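You operate a simulated robot arm through the tools that you are given. There is no shell and no other tool.

You run a simulated robot arm. Do the job below in one go: nothing can be reset, and whatever is moved stays where it is left.

## Task
Dust the window sill under the yellow vase with the yellow pad.
Fine: put the vase and the pad back where they were. Set down upright: yellow vase. What is to be rubbed or washed off counts as gone when no trace of it is left.

Only the result counts: the job must be done as asked and must still hold three seconds after the hand-in. Knocking over, shifting, dropping, spilling or breaking anything else fails it.

## Robot
A 6-joint arm with a fingered hand, fixed in place. Base frame: the origin is at the foot of the arm, x ahead of it, y to its left, z up; the work surface is at about z = 0.825. Lengths are in m, angles in degrees, forces in N, time in s.
With the tool pointing down near the work surface it reaches from about 0.3 to 0.7 m from the base axis. Its first joint turns from -166.0 to 166.0 degrees. Payload 4 kg.
The tool frame sits at the grasp point between the pads (the TCP): z along the fingers, y along the line on which they close. The tips reach 0.022 m beyond it. Largest opening 0.112 m; the body of the gripper starts 0.06 m behind the TCP. The gripper is a hand of 4 fingers: y runs from the thumb to the fingers, the wrist lies at [0, 0, -0.218] in the tool frame, and closing takes about 1.5 s.
Orientation is that of the tool frame in the base frame, as a unit quaternion [w, x, y, z]. With the fingers straight down and closing along the base's y, the tool's x points along the base's -x, its y along +y and its z along -z.

## Interface
- The arm moves only by the tool send_rows. Its argument "steps" is a list of rows, each an object (a shift or turn left out is 0, a gripper value left out holds the last) with "translation": the shift along the tool's x, y, z in m, a list of three; "angular": the turn, a rotation vector about the tool's x, y, z in degrees, a list of three; "claw": the opening, from 0 (shut) to 1 (fully open). In form: [{"translation": [dx, dy, dz], "angular": [rx, ry, rz], "claw": claw}, ...]. A call has 1 to 20 rows; each row shifts and turns the commanded pose from where the row before left it, along the tool's axes as they then stand. Rows are played at 5 a second. More than 0.05 m and 8.6 degrees between two rows, or a gripper value outside its range, and nothing of the call is played. Where a pose cannot be reached the arm comes as near as it can. A force on the tool above 40 N (or 10 N above the force at the start of the call, whichever is more), or a blocked arm, ends the call early, and 0.2 s more pass. Each finger travels about 0.045 m/s and halts on what it meets, pressing with about 28 N; the grip force reading is that of the motor and also rises with nothing between the fingers. The clock runs only during rows and for 0.2 s after the last one: add rows that do not move to give the fingers time. It gives the time, the measured TCP pose, the force on the tool (base axes), the opening and the grip force at its end, in the units of the frame above (readings bear some noise), with the torque about the TCP (base axes, N m) and any sound that the robot's microphone picked up.
- Cameras (640 x 400 px; columns grow to the right, rows downward): "scene" is fixed at [0.05, -0.5033, 1.5683]; the picture's right is [0.51, -0.86, 0.00], its down [-0.65, -0.38, -0.66] and it looks along [0.57, 0.34, -0.75] (base axes); focal length 336 px, centre (320, 200). "wrist" rides on the gripper at [0.069, 0.004, -0.083] in the tool frame; the picture's right is [-0.06, 1.00, 0.00], its down [-0.77, -0.05, -0.64] and it looks along [-0.64, -0.04, 0.77] (tool axes); focal length 243 px, centre (320, 200). There is no depth. A picture from a camera that has moved, and an enlarged one, comes with that camera's place and axes in the base frame and with its lens.
- camera(camera): a new picture of that camera. No time passes.
- set_grasp(shape): the hand has 4 fingers and takes this shape, open, in about a second: jaw (thumb against the fingers, like two jaws); tri (thumb and two fingers); tip (a fingertip pinch); poke (one finger out to press); point (the index stretched); flat (the hand flat); cup (the hand cupped); fist (a fist). The gripper value then closes the fingers along that shape, each until it touches; the sizes above hold for jaw. It gives what a move gives, with no picture.
- inspect(camera, box): a new picture of the part [left, top, right, bottom] of that camera's present view, enlarged. No time passes.
- close_job(): hands the job in; it is judged then, once.

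Places have to be worked out from the pictures, the camera data and where the tool is seen. Open the gripper and draw the arm clear of the work before you hand the job in, unless the task says otherwise.

The tools are called after "Call:" by a JSON object that holds its "method" and its "body". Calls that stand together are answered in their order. send_rows: Moves the arm, as the interface text tells. Its arguments: {"type":"object","properties":{"steps":{"type":"array","items":{"type":"object","properties":{"translation":{"type":"array","items":{"type":"number"}},"angular":{"type":"array","items":{"type":"number"}},"claw":{"type":"number"}}}}},"required":["steps"]} The other tools are called the same way: set_grasp (shape) gives the hand a shape; camera (camera) takes a picture; inspect (camera, box) takes an enlarged picture of a part of a camera's view; close_job () hands the job in.

At the start:

```text
clock: 0.0
tool_pos: [0.4725, 0.0038, 1.1379]
orientation: [0.0, -0.001, 1.0, 0.0]
ft_force: [0.1, 0.0, 0.2]
torque: [-0.01, -0.01, -0.02]
gripper_width: 0.1117
gripper_force: 0.2
shape: jaw
```

scene: 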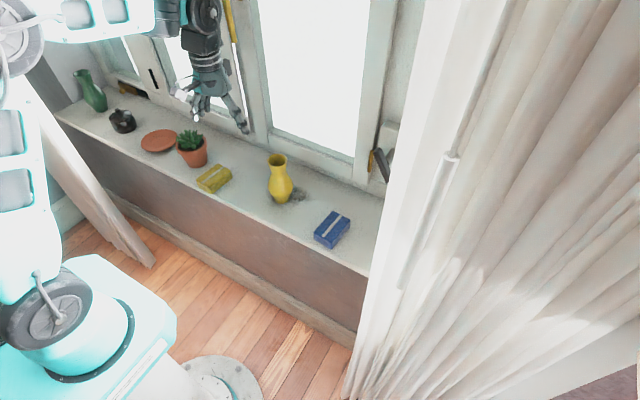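
wrist: 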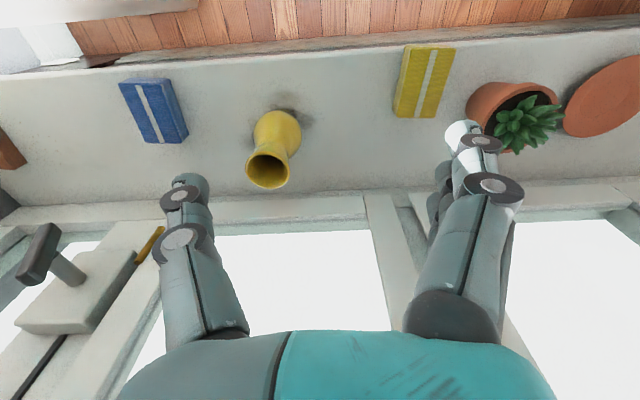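

I start by taking enlarged looks at the vase, the dust beside it and the yellow pad in both cameras.

Call:
{"method": "inspect", "body": {"camera": "scene", "box": [160, 120, 360, 260]}}

Call:
{"method": "inspect", "body": {"camera": "wrist", "box": [220, 30, 480, 210]}}

```text
2.86 times, centred on (260, 190) of scene
camera zoom: at [0.05, -0.5033, 1.5683], right [0.51, -0.86, 0.0], down [-0.65, -0.38, -0.66], along [0.57, 0.34, -0.75], focal length 959 px, centre (491, 229)
```

zoom: 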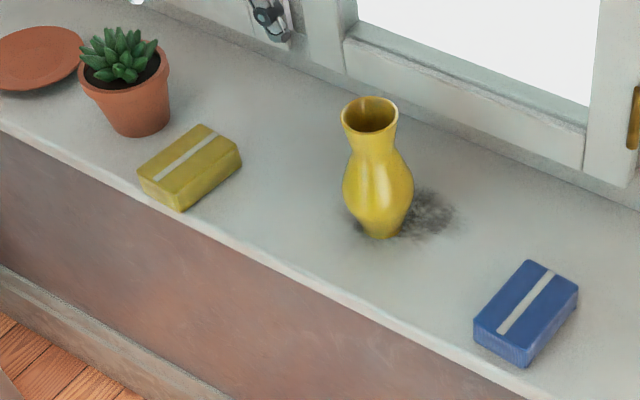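

```text
2.22 times, centred on (350, 120) of wrist
camera zoom: at [0.4035, 0.007, 1.2216], right [0.06, 1.0, 0.0], down [0.77, -0.05, 0.64], along [0.64, -0.04, -0.77], focal length 539 px, centre (253, 378)
```

zoom: 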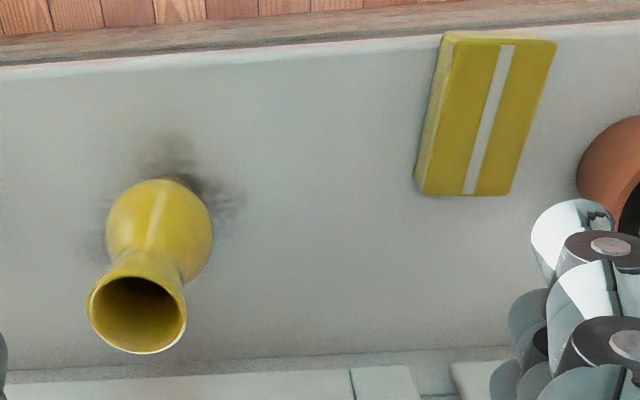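

The vase axis triangulates to about (0.562, -0.068), with its mouth at z≈0.97 and its neck at z≈0.935. The yellow pad is about 0.09 x 0.058 m, centred near (0.507, 0.15), and the dust lies around the foot of the vase. I move above the vase at a safe height to refine these figures.

Call:
{"method": "send_rows", "body": {"steps": [{"translation": [-0.018, -0.0144, 0.006]}, {"translation": [-0.018, -0.0144, 0.006]}, {"translation": [-0.018, -0.0144, 0.006]}, {"translation": [-0.018, -0.0144, 0.006]}, {"translation": [-0.018, -0.0144, 0.006]}, {"translation": [0, 0, 0]}, {"translation": [0, 0, 0]}]}}

Call:
{"method": "camera", "body": {"camera": "wrist"}}

Call:
{"method": "camera", "body": {"camera": "scene"}}

```text
clock: 1.6
tool_pos: [0.5627, -0.0691, 1.1074]
orientation: [0.0, 0.0, 1.0, 0.0]
ft_force: [-0.4, 0.6, 0.2]
torque: [-0.02, 0.02, 0.01]
gripper_width: 0.1118
gripper_force: 0.2
shape: jaw
```

```text
taken
camera wrist: at [0.4935, -0.0656, 1.1915], right [0.06, 1.0, 0.0], down [0.77, -0.05, 0.64], along [0.64, -0.04, -0.77], focal length 243 px, centre (320, 200)
```

wrist: 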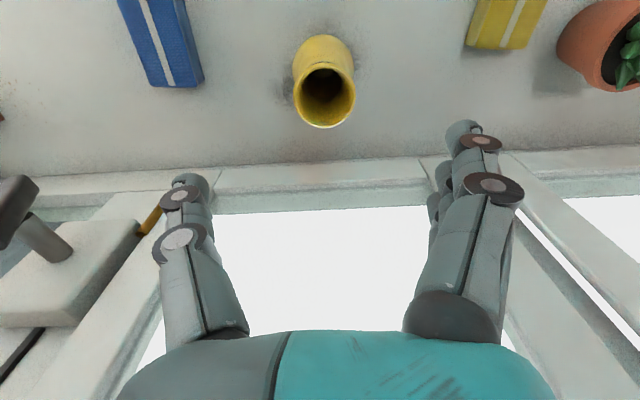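

```text
taken
```

scene: 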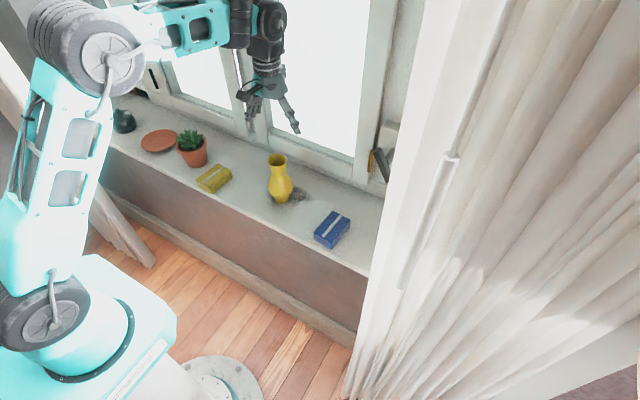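

The mouth of the vase sits at (325, 98) in the wrist view, which puts it near (0.561, -0.066). I enlarge both views for a finer estimate.

Call:
{"method": "inspect", "body": {"camera": "wrist", "box": [240, 10, 420, 140]}}

Call:
{"method": "inspect", "body": {"camera": "scene", "box": [235, 135, 335, 215]}}

Call:
{"method": "inspect", "body": {"camera": "scene", "box": [165, 120, 265, 200]}}

```text
3.08 times, centred on (330, 75) of wrist
camera zoom: at [0.4935, -0.0656, 1.1915], right [0.06, 1.0, 0.0], down [0.77, -0.05, 0.64], along [0.64, -0.04, -0.77], focal length 746 px, centre (289, 585)
```

zoom: 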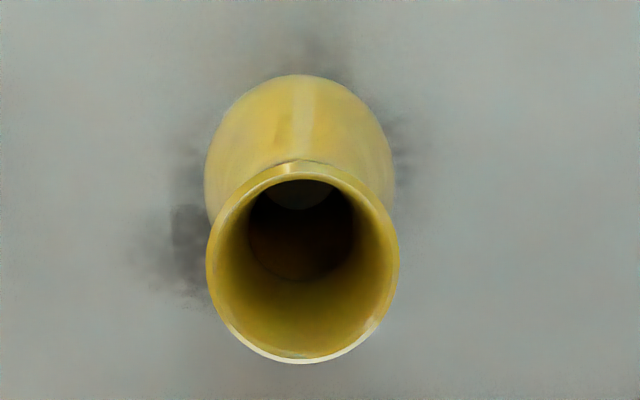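

```text
5.00 times, centred on (285, 175) of scene
camera zoom: at [0.05, -0.5033, 1.5683], right [0.51, -0.86, 0.0], down [-0.65, -0.38, -0.66], along [0.57, 0.34, -0.75], focal length 1679 px, centre (495, 325)
```

zoom: 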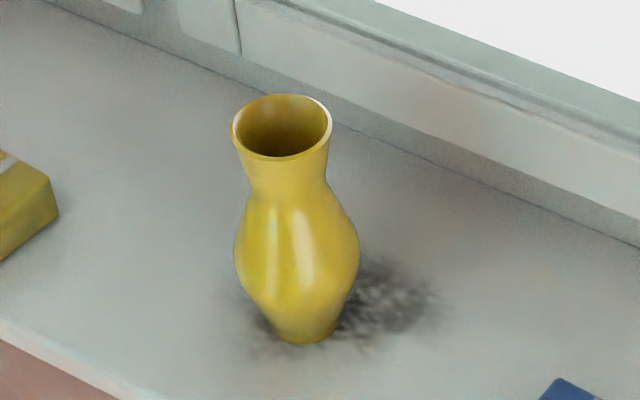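

```text
5.00 times, centred on (215, 160) of scene
camera zoom: at [0.05, -0.5033, 1.5683], right [0.51, -0.86, 0.0], down [-0.65, -0.38, -0.66], along [0.57, 0.34, -0.75], focal length 1679 px, centre (845, 400)
```

zoom: 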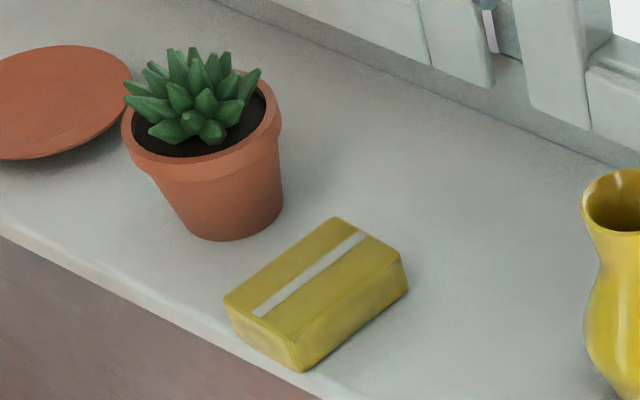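

The two wrist views agree on the vase axis at about (0.559, -0.067), with the rim at z≈0.972 (diameter 0.054) and the neck at z≈0.935 (diameter about 0.043). I descend with the hand open around the neck and check before closing.

Call:
{"method": "send_rows", "body": {"steps": [{"translation": [0.0037, 0.002, 0.015]}, {"translation": [0, 0, 0.02]}, {"translation": [0, 0, 0.02]}, {"translation": [0, 0, 0.02]}, {"translation": [0, 0, 0.02]}, {"translation": [0, 0, 0.02]}, {"translation": [0, 0, 0.02]}, {"translation": [0, 0, 0.015]}, {"translation": [0, 0, 0.012]}, {"translation": [0, 0, 0]}, {"translation": [0, 0, 0]}]}}

Call:
{"method": "camera", "body": {"camera": "wrist"}}

Call:
{"method": "inspect", "body": {"camera": "scene", "box": [215, 90, 355, 215]}}

```text
clock: 4.0
tool_pos: [0.5595, -0.0657, 0.9444]
orientation: [0.001, 0.0, 1.0, 0.001]
ft_force: [0.9, -0.3, 0.0]
torque: [-0.01, -0.02, -0.01]
gripper_width: 0.1116
gripper_force: 0.1
shape: jaw
```

```text
taken
camera wrist: at [0.4902, -0.063, 1.0294], right [0.06, 1.0, 0.0], down [0.77, -0.05, 0.64], along [0.64, -0.04, -0.77], focal length 243 px, centre (320, 200)
```

wrist: 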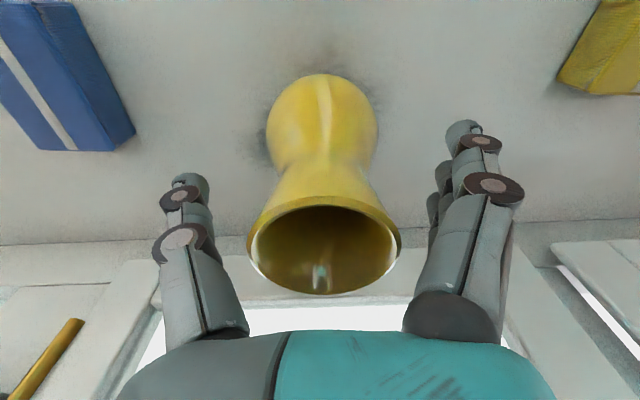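

```text
3.20 times, centred on (285, 152) of scene
camera zoom: at [0.05, -0.5033, 1.5683], right [0.51, -0.86, 0.0], down [-0.65, -0.38, -0.66], along [0.57, 0.34, -0.75], focal length 1074 px, centre (432, 352)
```

zoom: 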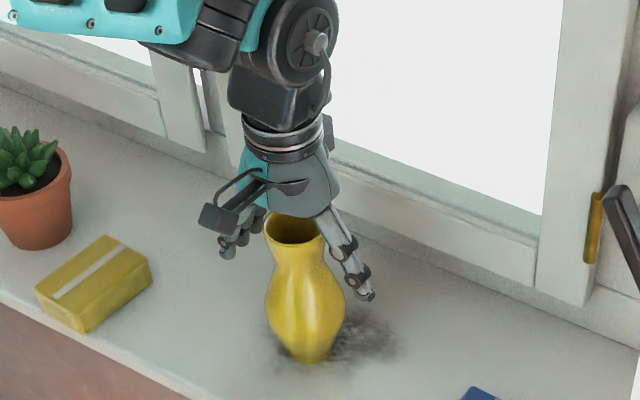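

The vase is centred between the jaws, with its mouth at (0.558, -0.066). I close on the neck and give the fingers time.

Call:
{"method": "send_rows", "body": {"steps": [{"claw": 0.5}, {"claw": 0.4}, {"claw": 0.3}, {"claw": 0.2}, {"claw": 0.1}, {"claw": 0.0}, {"claw": 0.0}, {"claw": 0.0}, {"claw": 0.0}, {"claw": 0.0}]}}

Call:
{"method": "camera", "body": {"camera": "wrist"}}

Call:
{"method": "inspect", "body": {"camera": "scene", "box": [215, 90, 355, 215]}}

```text
clock: 6.2
tool_pos: [0.5603, -0.0672, 0.9453]
orientation: [0.0, 0.0, 1.0, -0.001]
ft_force: [-1.7, 1.7, 1.8]
torque: [0.14, 0.0, 0.01]
gripper_width: 0.0314
gripper_force: 27.8
shape: jaw
```

```text
taken
camera wrist: at [0.4902, -0.0629, 1.0296], right [0.06, 1.0, 0.0], down [0.77, -0.05, 0.64], along [0.64, -0.04, -0.77], focal length 243 px, centre (320, 200)
```

wrist: 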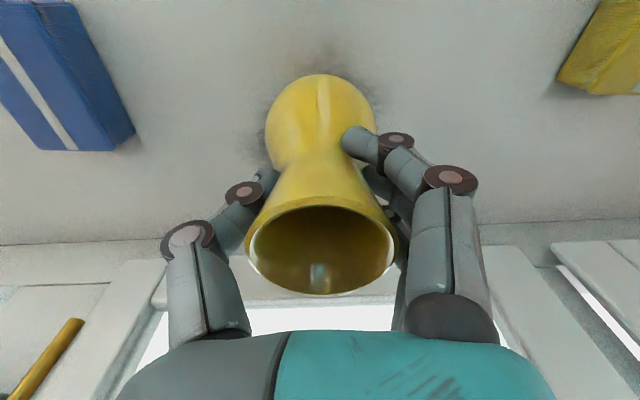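

```text
3.20 times, centred on (285, 152) of scene
camera zoom: at [0.05, -0.5033, 1.5683], right [0.51, -0.86, 0.0], down [-0.65, -0.38, -0.66], along [0.57, 0.34, -0.75], focal length 1074 px, centre (432, 352)
```

zoom: 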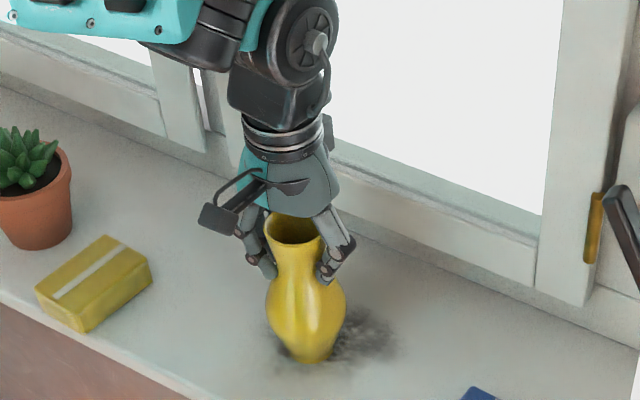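

The fingers have closed around the neck (27.8 N) and the vase did not move visibly. I lift it slowly, straight up, and check that it hangs upright.

Call:
{"method": "send_rows", "body": {"steps": [{"translation": [0, 0, -0.004]}, {"translation": [0, 0, -0.006]}, {"translation": [0, 0, -0.01]}, {"translation": [0, 0, -0.012]}, {"translation": [0, 0, -0.012]}, {"translation": [0, 0, -0.012]}, {"translation": [0, 0, -0.004]}, {"translation": [0, 0, 0]}, {"translation": [0, 0, 0]}]}}

Call:
{"method": "camera", "body": {"camera": "wrist"}}

Call:
{"method": "inspect", "body": {"camera": "scene", "box": [215, 90, 355, 215]}}

```text
clock: 8.2
tool_pos: [0.5587, -0.066, 1.0069]
orientation: [0.001, -0.001, 1.0, 0.0]
ft_force: [0.3, -0.2, -3.5]
torque: [-0.01, 0.02, 0.0]
gripper_width: 0.0308
gripper_force: 27.9
shape: jaw
```

```text
taken
camera wrist: at [0.4897, -0.0624, 1.0905], right [0.06, 1.0, 0.0], down [0.77, -0.05, 0.64], along [0.64, -0.04, -0.77], focal length 243 px, centre (320, 200)
```

wrist: 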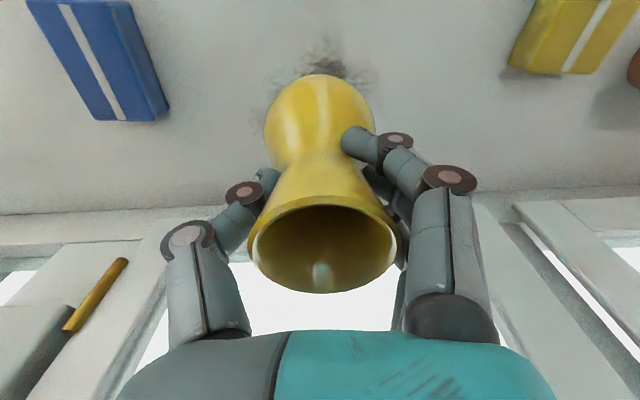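

```text
3.20 times, centred on (285, 152) of scene
camera zoom: at [0.05, -0.5033, 1.5683], right [0.51, -0.86, 0.0], down [-0.65, -0.38, -0.66], along [0.57, 0.34, -0.75], focal length 1074 px, centre (432, 352)
```

zoom: 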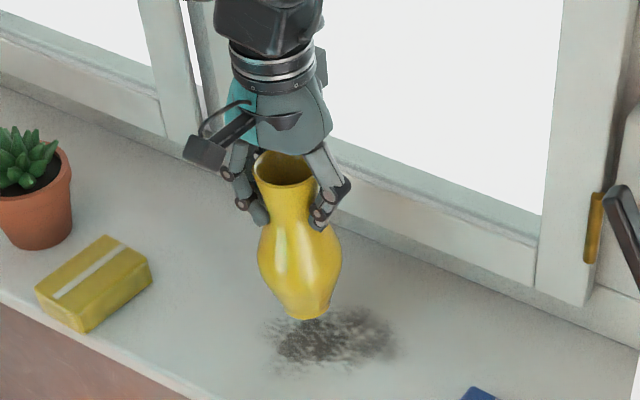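

The vase hangs upright (about 3.5 N) and the dust patch is now visible. I carry the vase to the free spot behind the pad, near (0.615, 0.105).

Call:
{"method": "send_rows", "body": {"steps": [{"translation": [-0.003, 0.008, 0]}, {"translation": [-0.005, 0.015, 0]}, {"translation": [-0.006, 0.018, 0]}, {"translation": [-0.006, 0.018, 0]}, {"translation": [-0.006, 0.018, 0]}, {"translation": [-0.006, 0.018, 0]}, {"translation": [-0.006, 0.018, 0]}, {"translation": [-0.006, 0.018, 0]}, {"translation": [-0.005, 0.018, 0]}, {"translation": [-0.004, 0.014, 0]}, {"translation": [-0.003, 0.008, 0]}, {"translation": [0, 0, 0]}, {"translation": [0, 0, 0]}]}}

Call:
{"method": "camera", "body": {"camera": "wrist"}}

Call:
{"method": "camera", "body": {"camera": "scene"}}

Call:
{"method": "inspect", "body": {"camera": "scene", "box": [180, 90, 340, 230]}}

```text
clock: 11.0
tool_pos: [0.6038, 0.0808, 1.0065]
orientation: [-0.006, 0.017, 1.0, -0.001]
ft_force: [-0.7, 0.6, -3.2]
torque: [0.0, 0.04, -0.06]
gripper_width: 0.031
gripper_force: 27.7
shape: jaw
```

```text
taken
camera wrist: at [0.5359, 0.0876, 1.0914], right [0.1, 1.0, 0.0], down [0.77, -0.07, 0.63], along [0.63, -0.06, -0.77], focal length 243 px, centre (320, 200)
```

wrist: 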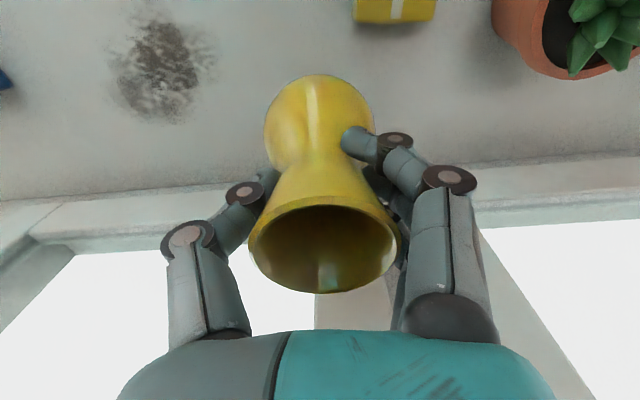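

```text
taken
```

scene: 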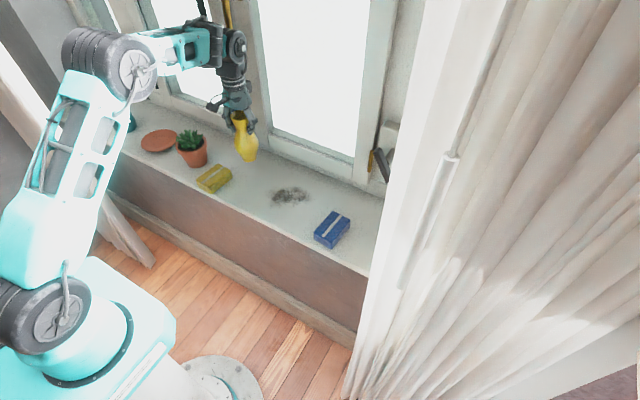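

```text
2.86 times, centred on (260, 160) of scene
camera zoom: at [0.05, -0.5033, 1.5683], right [0.51, -0.86, 0.0], down [-0.65, -0.38, -0.66], along [0.57, 0.34, -0.75], focal length 959 px, centre (491, 314)
```

zoom: 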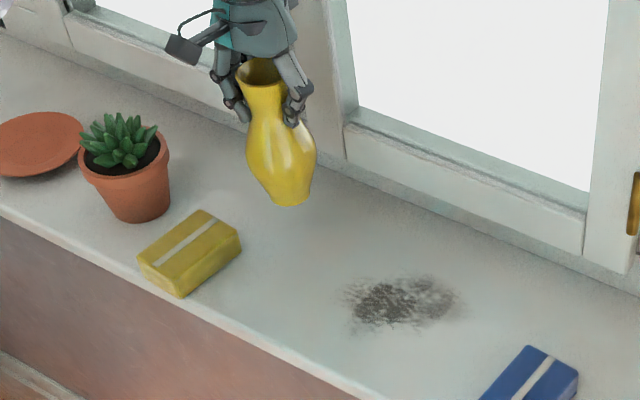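

The arm stopped short at (0.604, 0.081) of the commanded (0.615, 0.105), and the hand is turned slightly. I inspect the wrist region for contact with the window before moving again.

Call:
{"method": "inspect", "body": {"camera": "scene", "box": [130, 0, 310, 130]}}

Call:
{"method": "inspect", "body": {"camera": "scene", "box": [0, 0, 320, 200]}}

```text
3.08 times, centred on (220, 65) of scene
camera zoom: at [0.05, -0.5033, 1.5683], right [0.51, -0.86, 0.0], down [-0.65, -0.38, -0.66], along [0.57, 0.34, -0.75], focal length 1033 px, centre (628, 615)
```

zoom: 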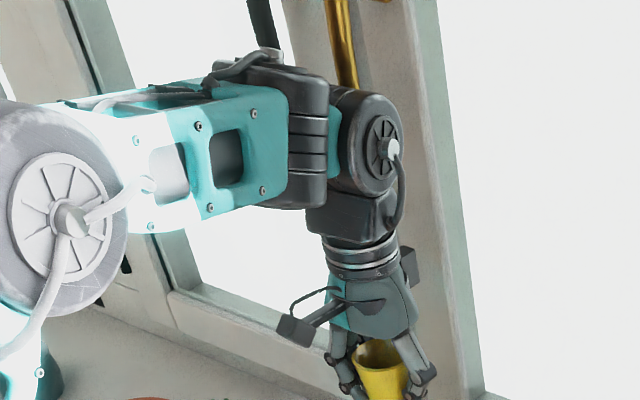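

```text
2.00 times, centred on (160, 100) of scene
camera zoom: at [0.05, -0.5033, 1.5683], right [0.51, -0.86, 0.0], down [-0.65, -0.38, -0.66], along [0.57, 0.34, -0.75], focal length 672 px, centre (640, 400)
```

zoom: 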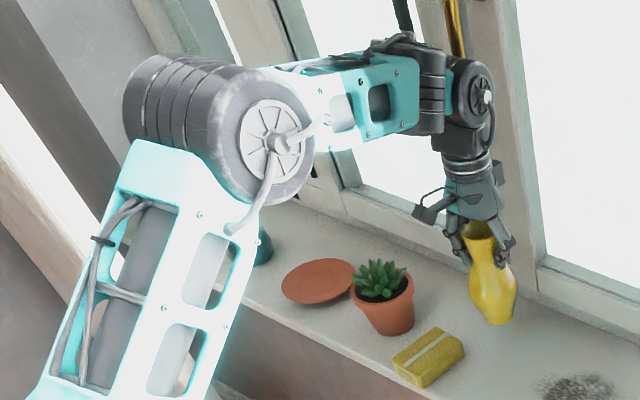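

The wrist seems to be touching the brass rod on the mullion, since joint 1 is about 2° behind. I back away from the window a little and read where the arm settles.

Call:
{"method": "send_rows", "body": {"steps": [{"translation": [0.008, -0.005, 0]}, {"translation": [0.01, -0.008, 0]}, {"translation": [0.01, -0.007, 0]}, {"translation": [0, 0, 0]}, {"translation": [0, 0, 0]}, {"translation": [0, 0, 0]}]}}

Call:
{"method": "inspect", "body": {"camera": "scene", "box": [130, 0, 310, 130]}}

```text
clock: 12.4
tool_pos: [0.5842, 0.0852, 1.0074]
orientation: [0.0, 0.0, 1.0, 0.0]
ft_force: [0.6, -0.1, -1.9]
torque: [0.0, -0.01, 0.0]
gripper_width: 0.0308
gripper_force: 28.4
shape: jaw
```

```text
3.08 times, centred on (220, 65) of scene
camera zoom: at [0.05, -0.5033, 1.5683], right [0.51, -0.86, 0.0], down [-0.65, -0.38, -0.66], along [0.57, 0.34, -0.75], focal length 1033 px, centre (628, 615)
```

zoom: 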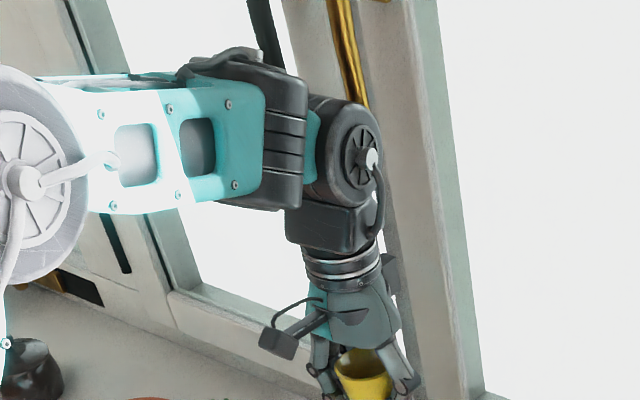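

The command carries over between calls. The arm now sits freely at (0.584, 0.085) with its orientation restored, clear of both the pad and the dust. I check the wrist view and lower the vase to just above the sill.

Call:
{"method": "camera", "body": {"camera": "wrist"}}

Call:
{"method": "send_rows", "body": {"steps": [{"translation": [0, 0, 0.008]}, {"translation": [0, 0, 0.012]}, {"translation": [0, 0, 0.012]}, {"translation": [0, 0, 0.012]}, {"translation": [0, 0, 0.008]}, {"translation": [0, 0, 0.004]}, {"translation": [0, 0, 0.002]}, {"translation": [0, 0, 0]}, {"translation": [0, 0, 0]}]}}

Call:
{"method": "inspect", "body": {"camera": "scene", "box": [180, 70, 320, 200]}}

Call:
{"method": "camera", "body": {"camera": "wrist"}}

```text
taken
camera wrist: at [0.5168, 0.0889, 1.0907], right [0.06, 1.0, 0.0], down [0.77, -0.05, 0.64], along [0.64, -0.04, -0.77], focal length 243 px, centre (320, 200)
```

wrist: 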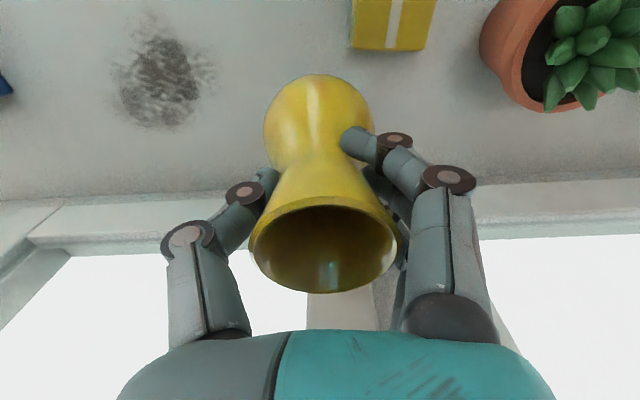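

```text
clock: 14.4
tool_pos: [0.5876, 0.0843, 0.947]
orientation: [0.001, 0.0, 1.0, -0.001]
ft_force: [0.2, 0.5, -2.4]
torque: [-0.01, 0.03, 0.03]
gripper_width: 0.0305
gripper_force: 27.8
shape: jaw
```

```text
3.08 times, centred on (250, 135) of scene
camera zoom: at [0.05, -0.5033, 1.5683], right [0.51, -0.86, 0.0], down [-0.65, -0.38, -0.66], along [0.57, 0.34, -0.75], focal length 1033 px, centre (535, 400)
```

zoom: 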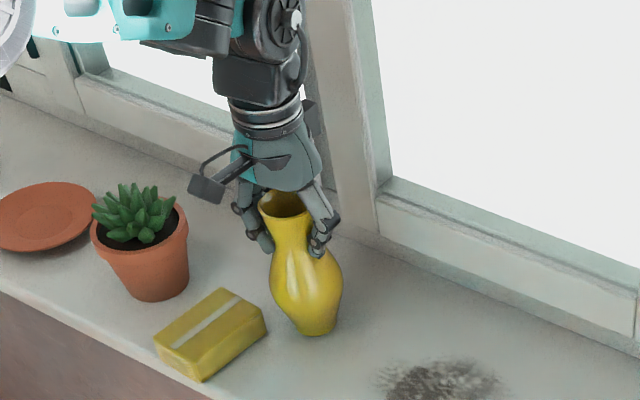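

```text
taken
camera wrist: at [0.5178, 0.0876, 1.0315], right [0.06, 1.0, 0.0], down [0.77, -0.05, 0.64], along [0.64, -0.04, -0.77], focal length 243 px, centre (320, 200)
```

wrist: 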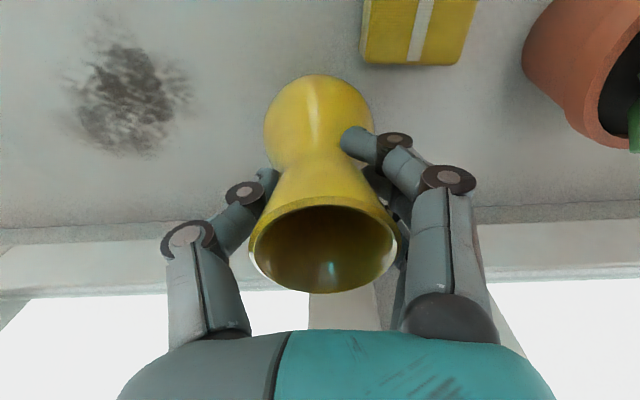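

The vase is at about z=0.947 and still carries its own weight. I lower it in 1 mm steps until it rests on the sill.

Call:
{"method": "send_rows", "body": {"steps": [{"translation": [0, 0, 0.001]}, {"translation": [0, 0, 0.001]}, {"translation": [0, 0, 0]}]}}

```text
clock: 15.2
tool_pos: [0.5885, 0.0841, 0.9464]
orientation: [0.002, 0.001, 1.0, 0.0]
ft_force: [-1.2, 0.3, 8.7]
torque: [0.14, 0.08, 0.03]
gripper_width: 0.0307
gripper_force: 27.9
shape: jaw
```

The vase is now on the sill, with an 8.7 N upward reading. I relieve the pressure slightly and open the fingers.

Call:
{"method": "send_rows", "body": {"steps": [{"translation": [0, 0, -0.0007]}, {"claw": 0.35}, {"claw": 0.45}, {"claw": 0.6}, {"claw": 0.8}, {"claw": 1.0}, {"claw": 1.0}, {"claw": 1.0}, {"claw": 1.0}, {"claw": 1.0}, {"claw": 1.0}]}}

Call:
{"method": "camera", "body": {"camera": "wrist"}}

Call:
{"method": "inspect", "body": {"camera": "scene", "box": [180, 70, 320, 200]}}

```text
clock: 17.6
tool_pos: [0.5871, 0.0841, 0.947]
orientation: [0.0, 0.0, 1.0, 0.0]
ft_force: [-0.4, 0.3, -0.3]
torque: [-0.02, -0.02, 0.0]
gripper_width: 0.112
gripper_force: 0.1
shape: jaw
```

```text
taken
camera wrist: at [0.5179, 0.0874, 1.0302], right [0.06, 1.0, 0.0], down [0.77, -0.05, 0.64], along [0.64, -0.04, -0.77], focal length 243 px, centre (320, 200)
```

wrist: 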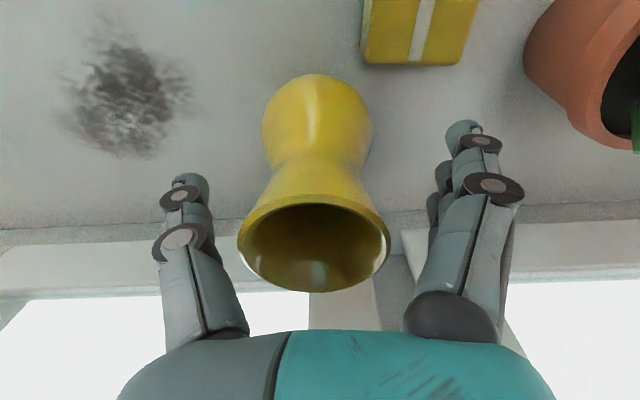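

```text
3.08 times, centred on (250, 135) of scene
camera zoom: at [0.05, -0.5033, 1.5683], right [0.51, -0.86, 0.0], down [-0.65, -0.38, -0.66], along [0.57, 0.34, -0.75], focal length 1033 px, centre (535, 400)
```

zoom: 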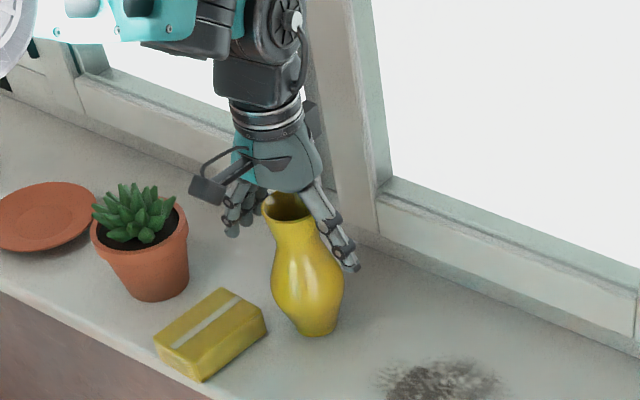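

The vase stands upright at the temporary spot. I rise straight up clear of it, then move above the pad.

Call:
{"method": "send_rows", "body": {"steps": [{"translation": [0, 0, -0.01]}, {"translation": [0, 0, -0.02]}, {"translation": [0, 0, -0.025]}, {"translation": [0, 0, -0.025]}, {"translation": [0, 0, -0.025]}, {"translation": [0, 0, -0.02]}, {"translation": [0.016, 0.013, 0]}, {"translation": [0.016, 0.013, 0]}, {"translation": [0.016, 0.013, 0]}, {"translation": [0.016, 0.013, 0]}, {"translation": [0.016, 0.013, 0]}, {"translation": [0, 0, 0]}, {"translation": [0, 0, 0]}]}}

Call:
{"method": "camera", "body": {"camera": "wrist"}}

Call:
{"method": "camera", "body": {"camera": "scene"}}

```text
clock: 20.4
tool_pos: [0.5064, 0.1506, 1.0728]
orientation: [0.0, 0.0, 1.0, 0.0]
ft_force: [-0.3, 1.0, 0.3]
torque: [-0.01, 0.0, 0.01]
gripper_width: 0.1121
gripper_force: 0.1
shape: jaw
```

```text
taken
camera wrist: at [0.4373, 0.1539, 1.1565], right [0.06, 1.0, 0.0], down [0.77, -0.05, 0.64], along [0.64, -0.04, -0.77], focal length 243 px, centre (320, 200)
```

wrist: 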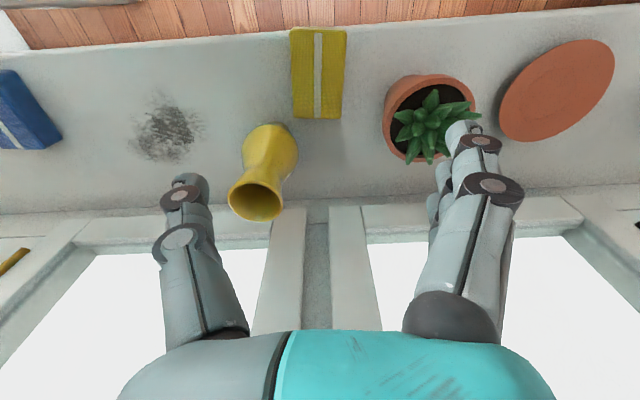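

```text
taken
```

scene: 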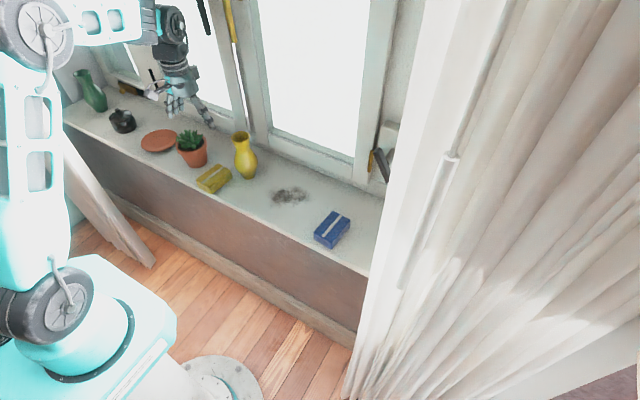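

I enlarge the wrist view to measure the pad and the pot's clearance exactly.

Call:
{"method": "inspect", "body": {"camera": "wrist", "box": [230, 10, 490, 172]}}

Call:
{"method": "inspect", "body": {"camera": "scene", "box": [165, 120, 265, 200]}}

Call:
{"method": "inspect", "body": {"camera": "wrist", "box": [90, 70, 250, 180]}}

```text
2.46 times, centred on (360, 91) of wrist
camera zoom: at [0.4373, 0.1539, 1.1565], right [0.06, 1.0, 0.0], down [0.77, -0.05, 0.64], along [0.64, -0.04, -0.77], focal length 597 px, centre (222, 468)
```

zoom: 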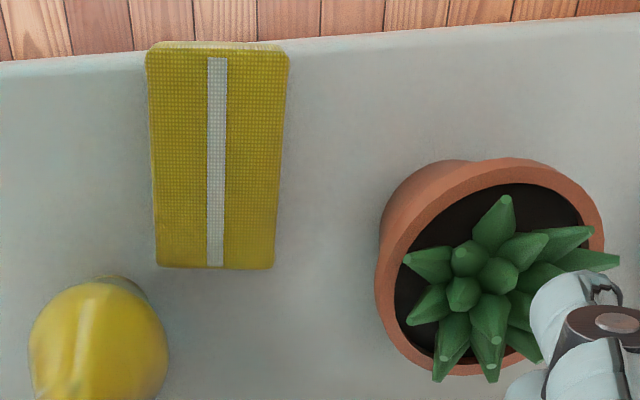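

```text
5.00 times, centred on (215, 160) of scene
camera zoom: at [0.05, -0.5033, 1.5683], right [0.51, -0.86, 0.0], down [-0.65, -0.38, -0.66], along [0.57, 0.34, -0.75], focal length 1679 px, centre (845, 400)
```

zoom: 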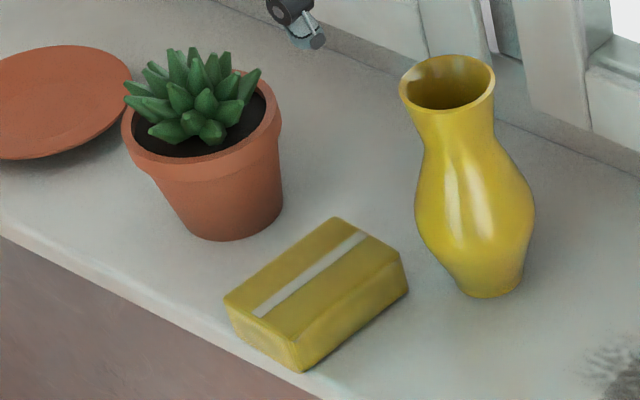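

```text
3.64 times, centred on (170, 125) of wrist
camera zoom: at [0.4373, 0.1539, 1.1565], right [0.06, 1.0, 0.0], down [0.77, -0.05, 0.64], along [0.64, -0.04, -0.77], focal length 882 px, centre (866, 473)
```

zoom: 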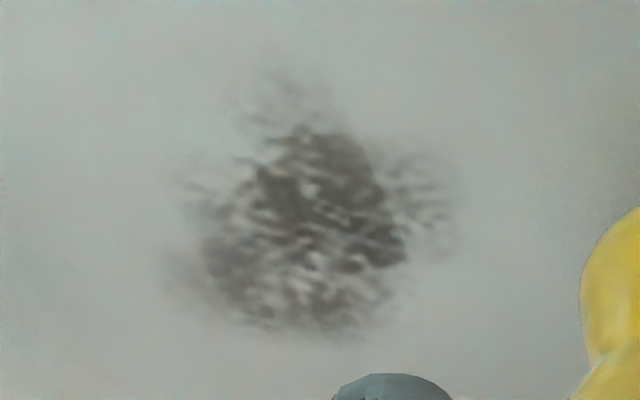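

The pad's centre is at about (0.508, 0.147), with its long axis turned about -4.6° and its height about 0.028 m. The pot rim edge is near y=0.214, so I part-close the fingers to keep clear of it. I align with the pad, descend to just above it and check.

Call:
{"method": "send_rows", "body": {"steps": [{"translation": [0.005, -0.0043, 0], "claw": 0.7}, {"angular": [0, 0, 4.6]}, {"translation": [0, 0, 0.02]}, {"translation": [0, 0, 0.025]}, {"translation": [0, 0, 0.025]}, {"translation": [0, 0, 0.025]}, {"translation": [0, 0, 0.025]}, {"translation": [0, 0, 0.025]}, {"translation": [0, 0, 0.025]}, {"translation": [0, 0, 0.012]}, {"translation": [0, 0, 0]}, {"translation": [0, 0, 0]}]}}

Call:
{"method": "camera", "body": {"camera": "wrist"}}

Call:
{"method": "inspect", "body": {"camera": "scene", "box": [150, 80, 280, 200]}}

```text
clock: 23.0
tool_pos: [0.501, 0.1448, 0.8885]
orientation: [0.0, 0.039, 0.999, 0.0]
ft_force: [0.2, -0.8, -0.2]
torque: [0.0, -0.03, -0.01]
gripper_width: 0.079
gripper_force: 0.0
shape: jaw
```

```text
taken
camera wrist: at [0.4327, 0.1537, 0.972], right [0.14, 0.99, 0.0], down [0.76, -0.11, 0.64], along [0.64, -0.09, -0.77], focal length 243 px, centre (320, 200)
```

wrist: 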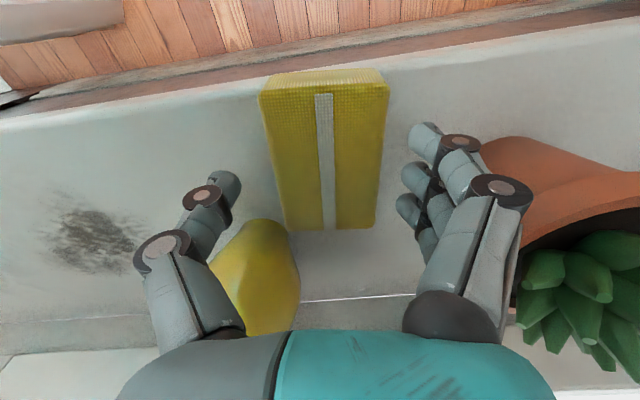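

```text
3.33 times, centred on (215, 140) of scene
camera zoom: at [0.05, -0.5033, 1.5683], right [0.51, -0.86, 0.0], down [-0.65, -0.38, -0.66], along [0.57, 0.34, -0.75], focal length 1119 px, centre (670, 400)
```

zoom: 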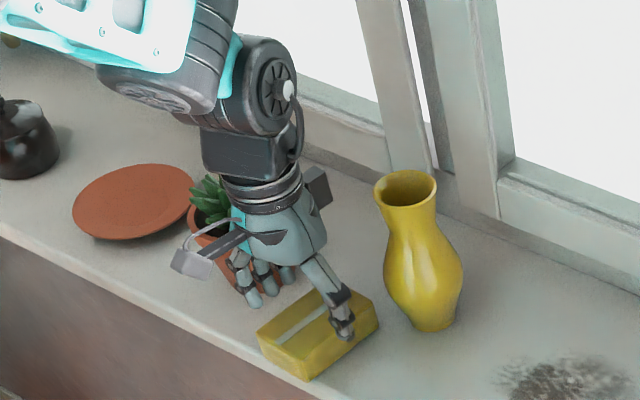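

The pad lies between the fingers about 2 mm toward +y, and the fingers clear the pot by several millimetres. I shift slightly, lower to a grasp height of about 0.855 and look again before closing.

Call:
{"method": "send_rows", "body": {"steps": [{"translation": [0, 0.0015, 0.01]}, {"translation": [0, 0, 0.01]}, {"translation": [0, 0, 0.008]}, {"translation": [0, 0, 0.006]}, {"translation": [0, 0, 0]}, {"translation": [0, 0, 0]}]}}

Call:
{"method": "camera", "body": {"camera": "wrist"}}

Call:
{"method": "inspect", "body": {"camera": "scene", "box": [165, 110, 265, 200]}}

```text
clock: 24.4
tool_pos: [0.5034, 0.146, 0.8559]
orientation: [0.001, 0.04, 0.999, 0.0]
ft_force: [0.3, 1.0, 0.1]
torque: [-0.01, 0.02, 0.06]
gripper_width: 0.0789
gripper_force: 0.1
shape: jaw
```

```text
taken
camera wrist: at [0.434, 0.1556, 0.9394], right [0.14, 0.99, 0.0], down [0.76, -0.11, 0.64], along [0.64, -0.09, -0.77], focal length 243 px, centre (320, 200)
```

wrist: 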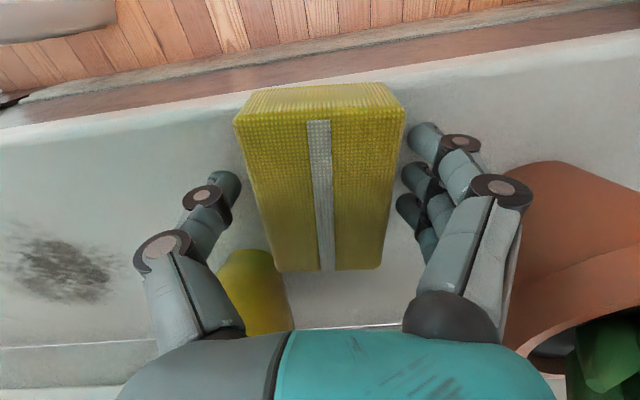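

```text
4.44 times, centred on (215, 155) of scene
camera zoom: at [0.05, -0.5033, 1.5683], right [0.51, -0.86, 0.0], down [-0.65, -0.38, -0.66], along [0.57, 0.34, -0.75], focal length 1492 px, centre (787, 400)
```

zoom: 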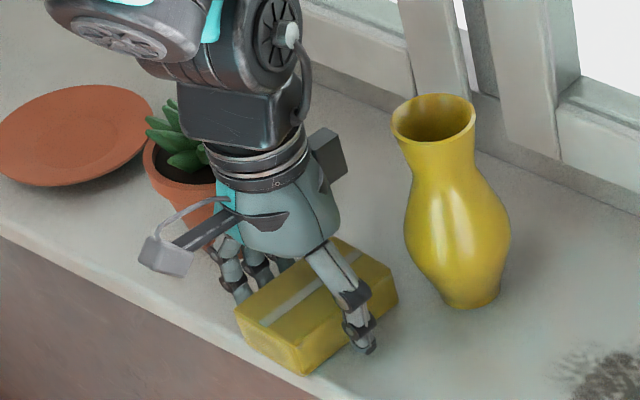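

The fingers straddle the pad with no contact anywhere. I close on it.

Call:
{"method": "send_rows", "body": {"steps": [{"claw": 0.55}, {"claw": 0.4}, {"claw": 0.3}, {"claw": 0.3}, {"claw": 0.3}]}}

Call:
{"method": "camera", "body": {"camera": "wrist"}}

Call:
{"method": "inspect", "body": {"camera": "scene", "box": [165, 110, 265, 200]}}

```text
clock: 25.6
tool_pos: [0.5017, 0.1467, 0.8552]
orientation: [0.0, 0.04, 0.999, -0.001]
ft_force: [-0.1, 0.2, -0.4]
torque: [0.03, -0.01, -0.03]
gripper_width: 0.0561
gripper_force: 28.3
shape: jaw
```

```text
taken
camera wrist: at [0.434, 0.1556, 0.9394], right [0.14, 0.99, 0.0], down [0.76, -0.11, 0.64], along [0.64, -0.09, -0.77], focal length 243 px, centre (320, 200)
```

wrist: 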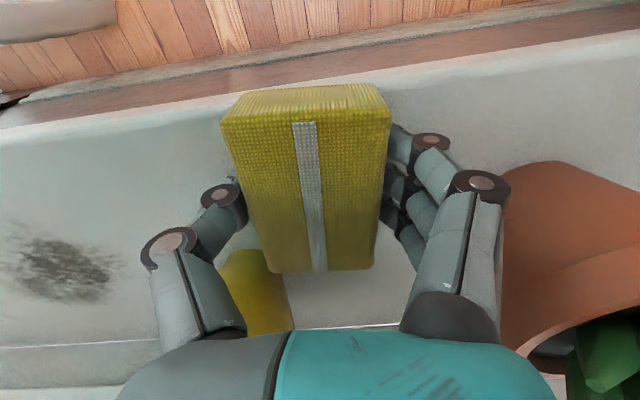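

```text
4.44 times, centred on (215, 155) of scene
camera zoom: at [0.05, -0.5033, 1.5683], right [0.51, -0.86, 0.0], down [-0.65, -0.38, -0.66], along [0.57, 0.34, -0.75], focal length 1492 px, centre (787, 400)
```

zoom: 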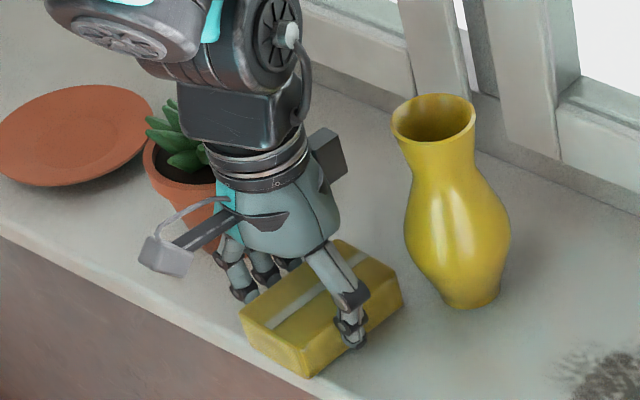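

The pad is gripped (28 N). Closing shifted it about 5 mm toward -y, and I will correct for that on return. I lift it, draw back toward the robot to pass in front of the vase, and carry it over toward the dust.

Call:
{"method": "send_rows", "body": {"steps": [{"translation": [0, 0, -0.005], "claw": 0.2}, {"translation": [0, 0, -0.015]}, {"translation": [0, 0, -0.02]}, {"translation": [0, 0, -0.02]}, {"translation": [0.015, 0, 0]}, {"translation": [0.02, 0, 0]}, {"translation": [0.005, -0.02, 0]}, {"translation": [-0.0015, -0.025, 0]}, {"translation": [-0.0015, -0.025, 0]}, {"translation": [-0.0015, -0.025, 0]}, {"translation": [-0.0015, -0.025, 0]}, {"translation": [-0.0015, -0.025, 0]}, {"translation": [-0.0015, -0.025, 0]}, {"translation": [-0.0015, -0.025, 0]}, {"translation": [0, -0.02, 0]}, {"translation": [0, 0, 0]}, {"translation": [0, 0, 0]}]}}

Call:
{"method": "camera", "body": {"camera": "wrist"}}

Call:
{"method": "camera", "body": {"camera": "scene"}}

```text
clock: 29.2
tool_pos: [0.4557, -0.0637, 0.9152]
orientation: [0.0, 0.041, 0.999, 0.0]
ft_force: [0.8, -0.1, -0.8]
torque: [-0.03, 0.0, 0.04]
gripper_width: 0.0559
gripper_force: 27.7
shape: jaw
```

```text
taken
camera wrist: at [0.3877, -0.0544, 0.9999], right [0.14, 0.99, 0.0], down [0.76, -0.11, 0.64], along [0.64, -0.09, -0.77], focal length 243 px, centre (320, 200)
```

wrist: 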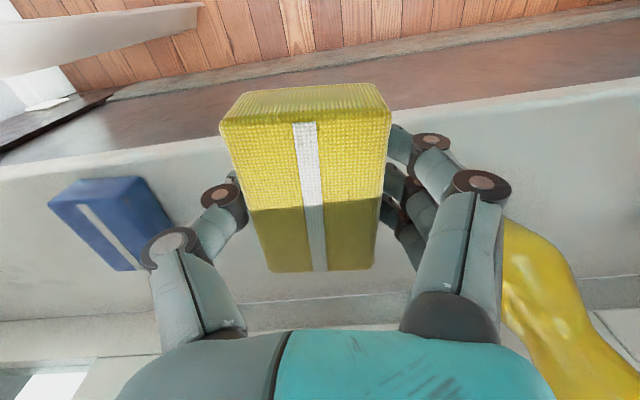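

```text
taken
```

scene: 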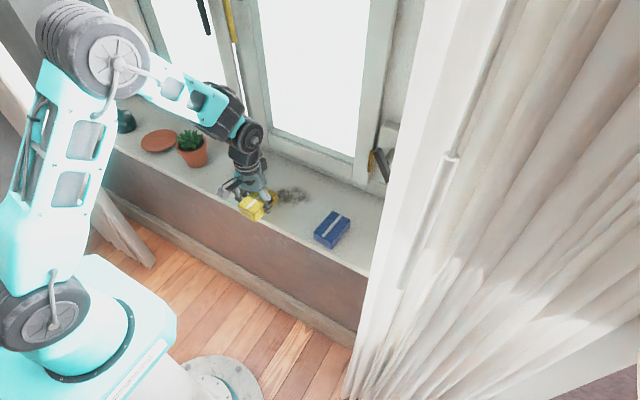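

The pad is held firmly at (0.456, -0.064). I move it over the dust centre and descend to just above the sill.

Call:
{"method": "send_rows", "body": {"steps": [{"translation": [-0.0214, 0.0007, 0]}, {"translation": [-0.0214, 0.0007, 0]}, {"translation": [-0.0214, 0.0007, 0]}, {"translation": [-0.0214, 0.0007, 0]}, {"translation": [-0.0214, 0.0007, 0]}, {"translation": [0, 0, 0.015]}, {"translation": [0, 0, 0.02]}, {"translation": [0, 0, 0.015]}, {"translation": [0, 0, 0.006]}, {"translation": [0, 0, 0.002]}, {"translation": [0, 0, 0]}]}}

Call:
{"method": "inspect", "body": {"camera": "scene", "box": [200, 110, 340, 230]}}

```text
clock: 31.6
tool_pos: [0.5638, -0.0703, 0.858]
orientation: [0.0, 0.04, 0.999, 0.0]
ft_force: [0.9, -0.3, -0.6]
torque: [0.0, -0.01, 0.02]
gripper_width: 0.0561
gripper_force: 27.3
shape: jaw
```

```text
3.33 times, centred on (270, 170) of scene
camera zoom: at [0.05, -0.5033, 1.5683], right [0.51, -0.86, 0.0], down [-0.65, -0.38, -0.66], along [0.57, 0.34, -0.75], focal length 1119 px, centre (487, 300)
```

zoom: 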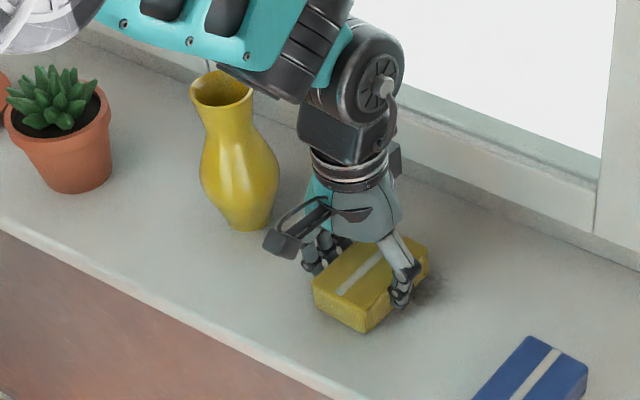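

The pad hovers about 2 mm above the dust and the vase is untouched. I lower it in small steps until I feel light contact.

Call:
{"method": "send_rows", "body": {"steps": [{"translation": [0, 0, 0.001]}, {"translation": [0, 0, 0.001]}, {"translation": [0, 0, 0]}]}}

```text
clock: 32.4
tool_pos: [0.5629, -0.0698, 0.8553]
orientation: [0.0, 0.04, 0.999, 0.0]
ft_force: [0.7, -0.2, -0.9]
torque: [0.0, 0.02, -0.01]
gripper_width: 0.0559
gripper_force: 27.8
shape: jaw
```

There is no contact yet, so I continue down in 1 mm and then 0.5 mm steps.

Call:
{"method": "send_rows", "body": {"steps": [{"translation": [0, 0, 0.001]}, {"translation": [0, 0, 0.0005]}, {"translation": [0, 0, 0]}]}}

```text
clock: 33.2
tool_pos: [0.5638, -0.0696, 0.8543]
orientation: [0.001, 0.04, 0.999, 0.001]
ft_force: [-0.7, 0.4, 7.8]
torque: [0.01, -0.02, 0.04]
gripper_width: 0.0561
gripper_force: 27.4
shape: jaw
```

Light contact is made at 7.8 N. I start wiping with overlapping strokes along the pad's length, working toward -y, away from the vase.

Call:
{"method": "send_rows", "body": {"steps": [{"translation": [-0.011, 0, 0]}, {"translation": [-0.011, 0, 0]}, {"translation": [0.015, 0, 0]}, {"translation": [0.015, 0, 0]}, {"translation": [0.015, 0, 0]}, {"translation": [0, -0.02, 0]}, {"translation": [-0.015, 0, 0]}, {"translation": [-0.015, 0, 0]}, {"translation": [-0.015, 0, 0]}, {"translation": [0, -0.022, 0]}, {"translation": [0.015, 0, 0]}, {"translation": [0.015, 0, 0]}, {"translation": [0.015, 0, 0]}, {"translation": [-0.015, 0, 0]}, {"translation": [-0.015, 0, 0]}, {"translation": [-0.015, 0, 0]}, {"translation": [0, 0, 0]}]}}

Call:
{"method": "inspect", "body": {"camera": "scene", "box": [220, 130, 360, 250]}}

Call:
{"method": "camera", "body": {"camera": "wrist"}}

```text
clock: 36.8
tool_pos: [0.5807, -0.1133, 0.8533]
orientation: [0.0, 0.04, 0.999, 0.0]
ft_force: [-7.5, 0.3, 15.1]
torque: [0.03, 0.13, 0.0]
gripper_width: 0.0557
gripper_force: 28.2
shape: jaw
```

```text
3.33 times, centred on (290, 190) of scene
camera zoom: at [0.05, -0.5033, 1.5683], right [0.51, -0.86, 0.0], down [-0.65, -0.38, -0.66], along [0.57, 0.34, -0.75], focal length 1119 px, centre (420, 233)
```

zoom: 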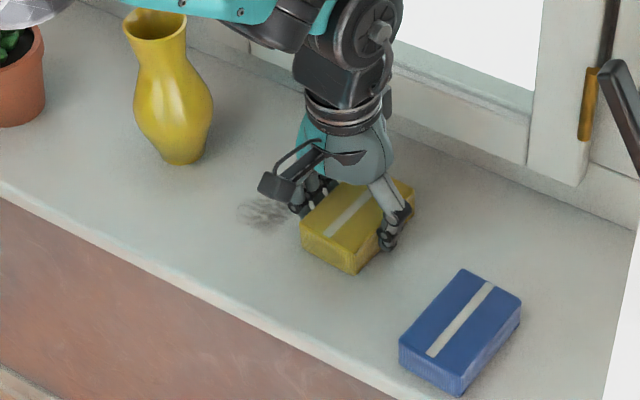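

```text
taken
camera wrist: at [0.5124, -0.1053, 0.9379], right [0.14, 0.99, 0.0], down [0.76, -0.11, 0.64], along [0.64, -0.09, -0.77], focal length 243 px, centre (320, 200)
```

wrist: 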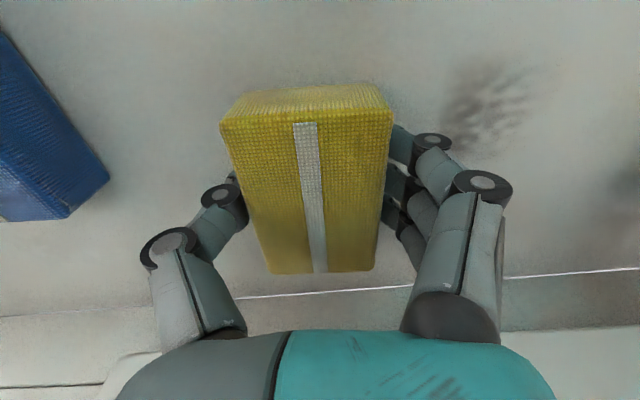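

The left half is clean. A faint remnant is left around x 0.535–0.585, y -0.045 to -0.010. I stroke back toward +y, keeping the hand at least 1 cm from the vase.

Call:
{"method": "send_rows", "body": {"steps": [{"translation": [0, 0.022, 0]}, {"translation": [0.015, 0, 0]}, {"translation": [0.015, 0, 0]}, {"translation": [0.015, 0, 0]}, {"translation": [0, 0.02, 0]}, {"translation": [-0.015, 0, 0]}, {"translation": [-0.015, 0, 0]}, {"translation": [-0.015, 0, 0]}, {"translation": [0, 0.02, 0]}, {"translation": [0.015, 0, 0]}, {"translation": [0.015, 0, 0]}, {"translation": [0.015, 0, 0]}, {"translation": [0, 0.015, 0]}, {"translation": [-0.011, 0, 0]}, {"translation": [-0.011, 0, 0]}, {"translation": [-0.011, 0, 0]}, {"translation": [0, 0.01, 0]}, {"translation": [0.011, 0, 0]}, {"translation": [0.011, 0, 0]}, {"translation": [0.011, 0, 0]}]}}

Call:
{"method": "inspect", "body": {"camera": "scene", "box": [200, 120, 340, 240]}}

Call:
{"method": "camera", "body": {"camera": "wrist"}}

```text
clock: 41.0
tool_pos: [0.5449, -0.0223, 0.8541]
orientation: [0.0, 0.04, 0.999, 0.0]
ft_force: [4.4, -0.7, 8.4]
torque: [-0.01, -0.05, -0.02]
gripper_width: 0.055
gripper_force: 28.6
shape: jaw
```

```text
3.33 times, centred on (270, 180) of scene
camera zoom: at [0.05, -0.5033, 1.5683], right [0.51, -0.86, 0.0], down [-0.65, -0.38, -0.66], along [0.57, 0.34, -0.75], focal length 1119 px, centre (487, 267)
```

zoom: 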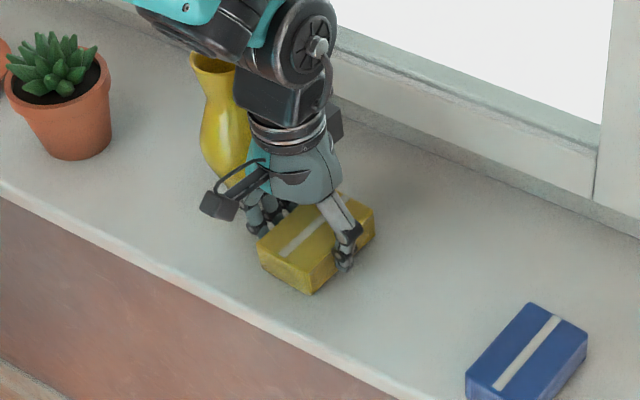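

```text
taken
camera wrist: at [0.476, -0.0137, 0.9377], right [0.14, 0.99, 0.0], down [0.76, -0.11, 0.64], along [0.64, -0.09, -0.77], focal length 243 px, centre (320, 200)
```

wrist: 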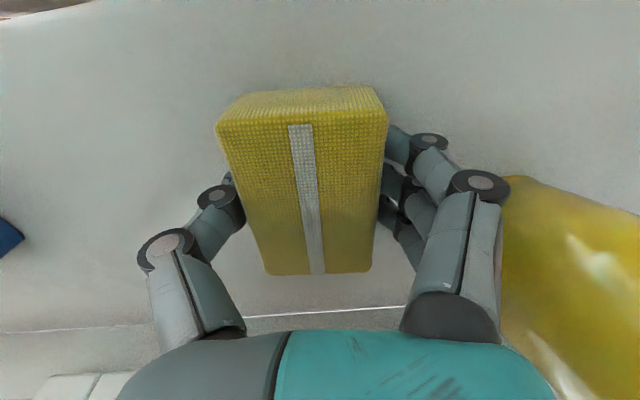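

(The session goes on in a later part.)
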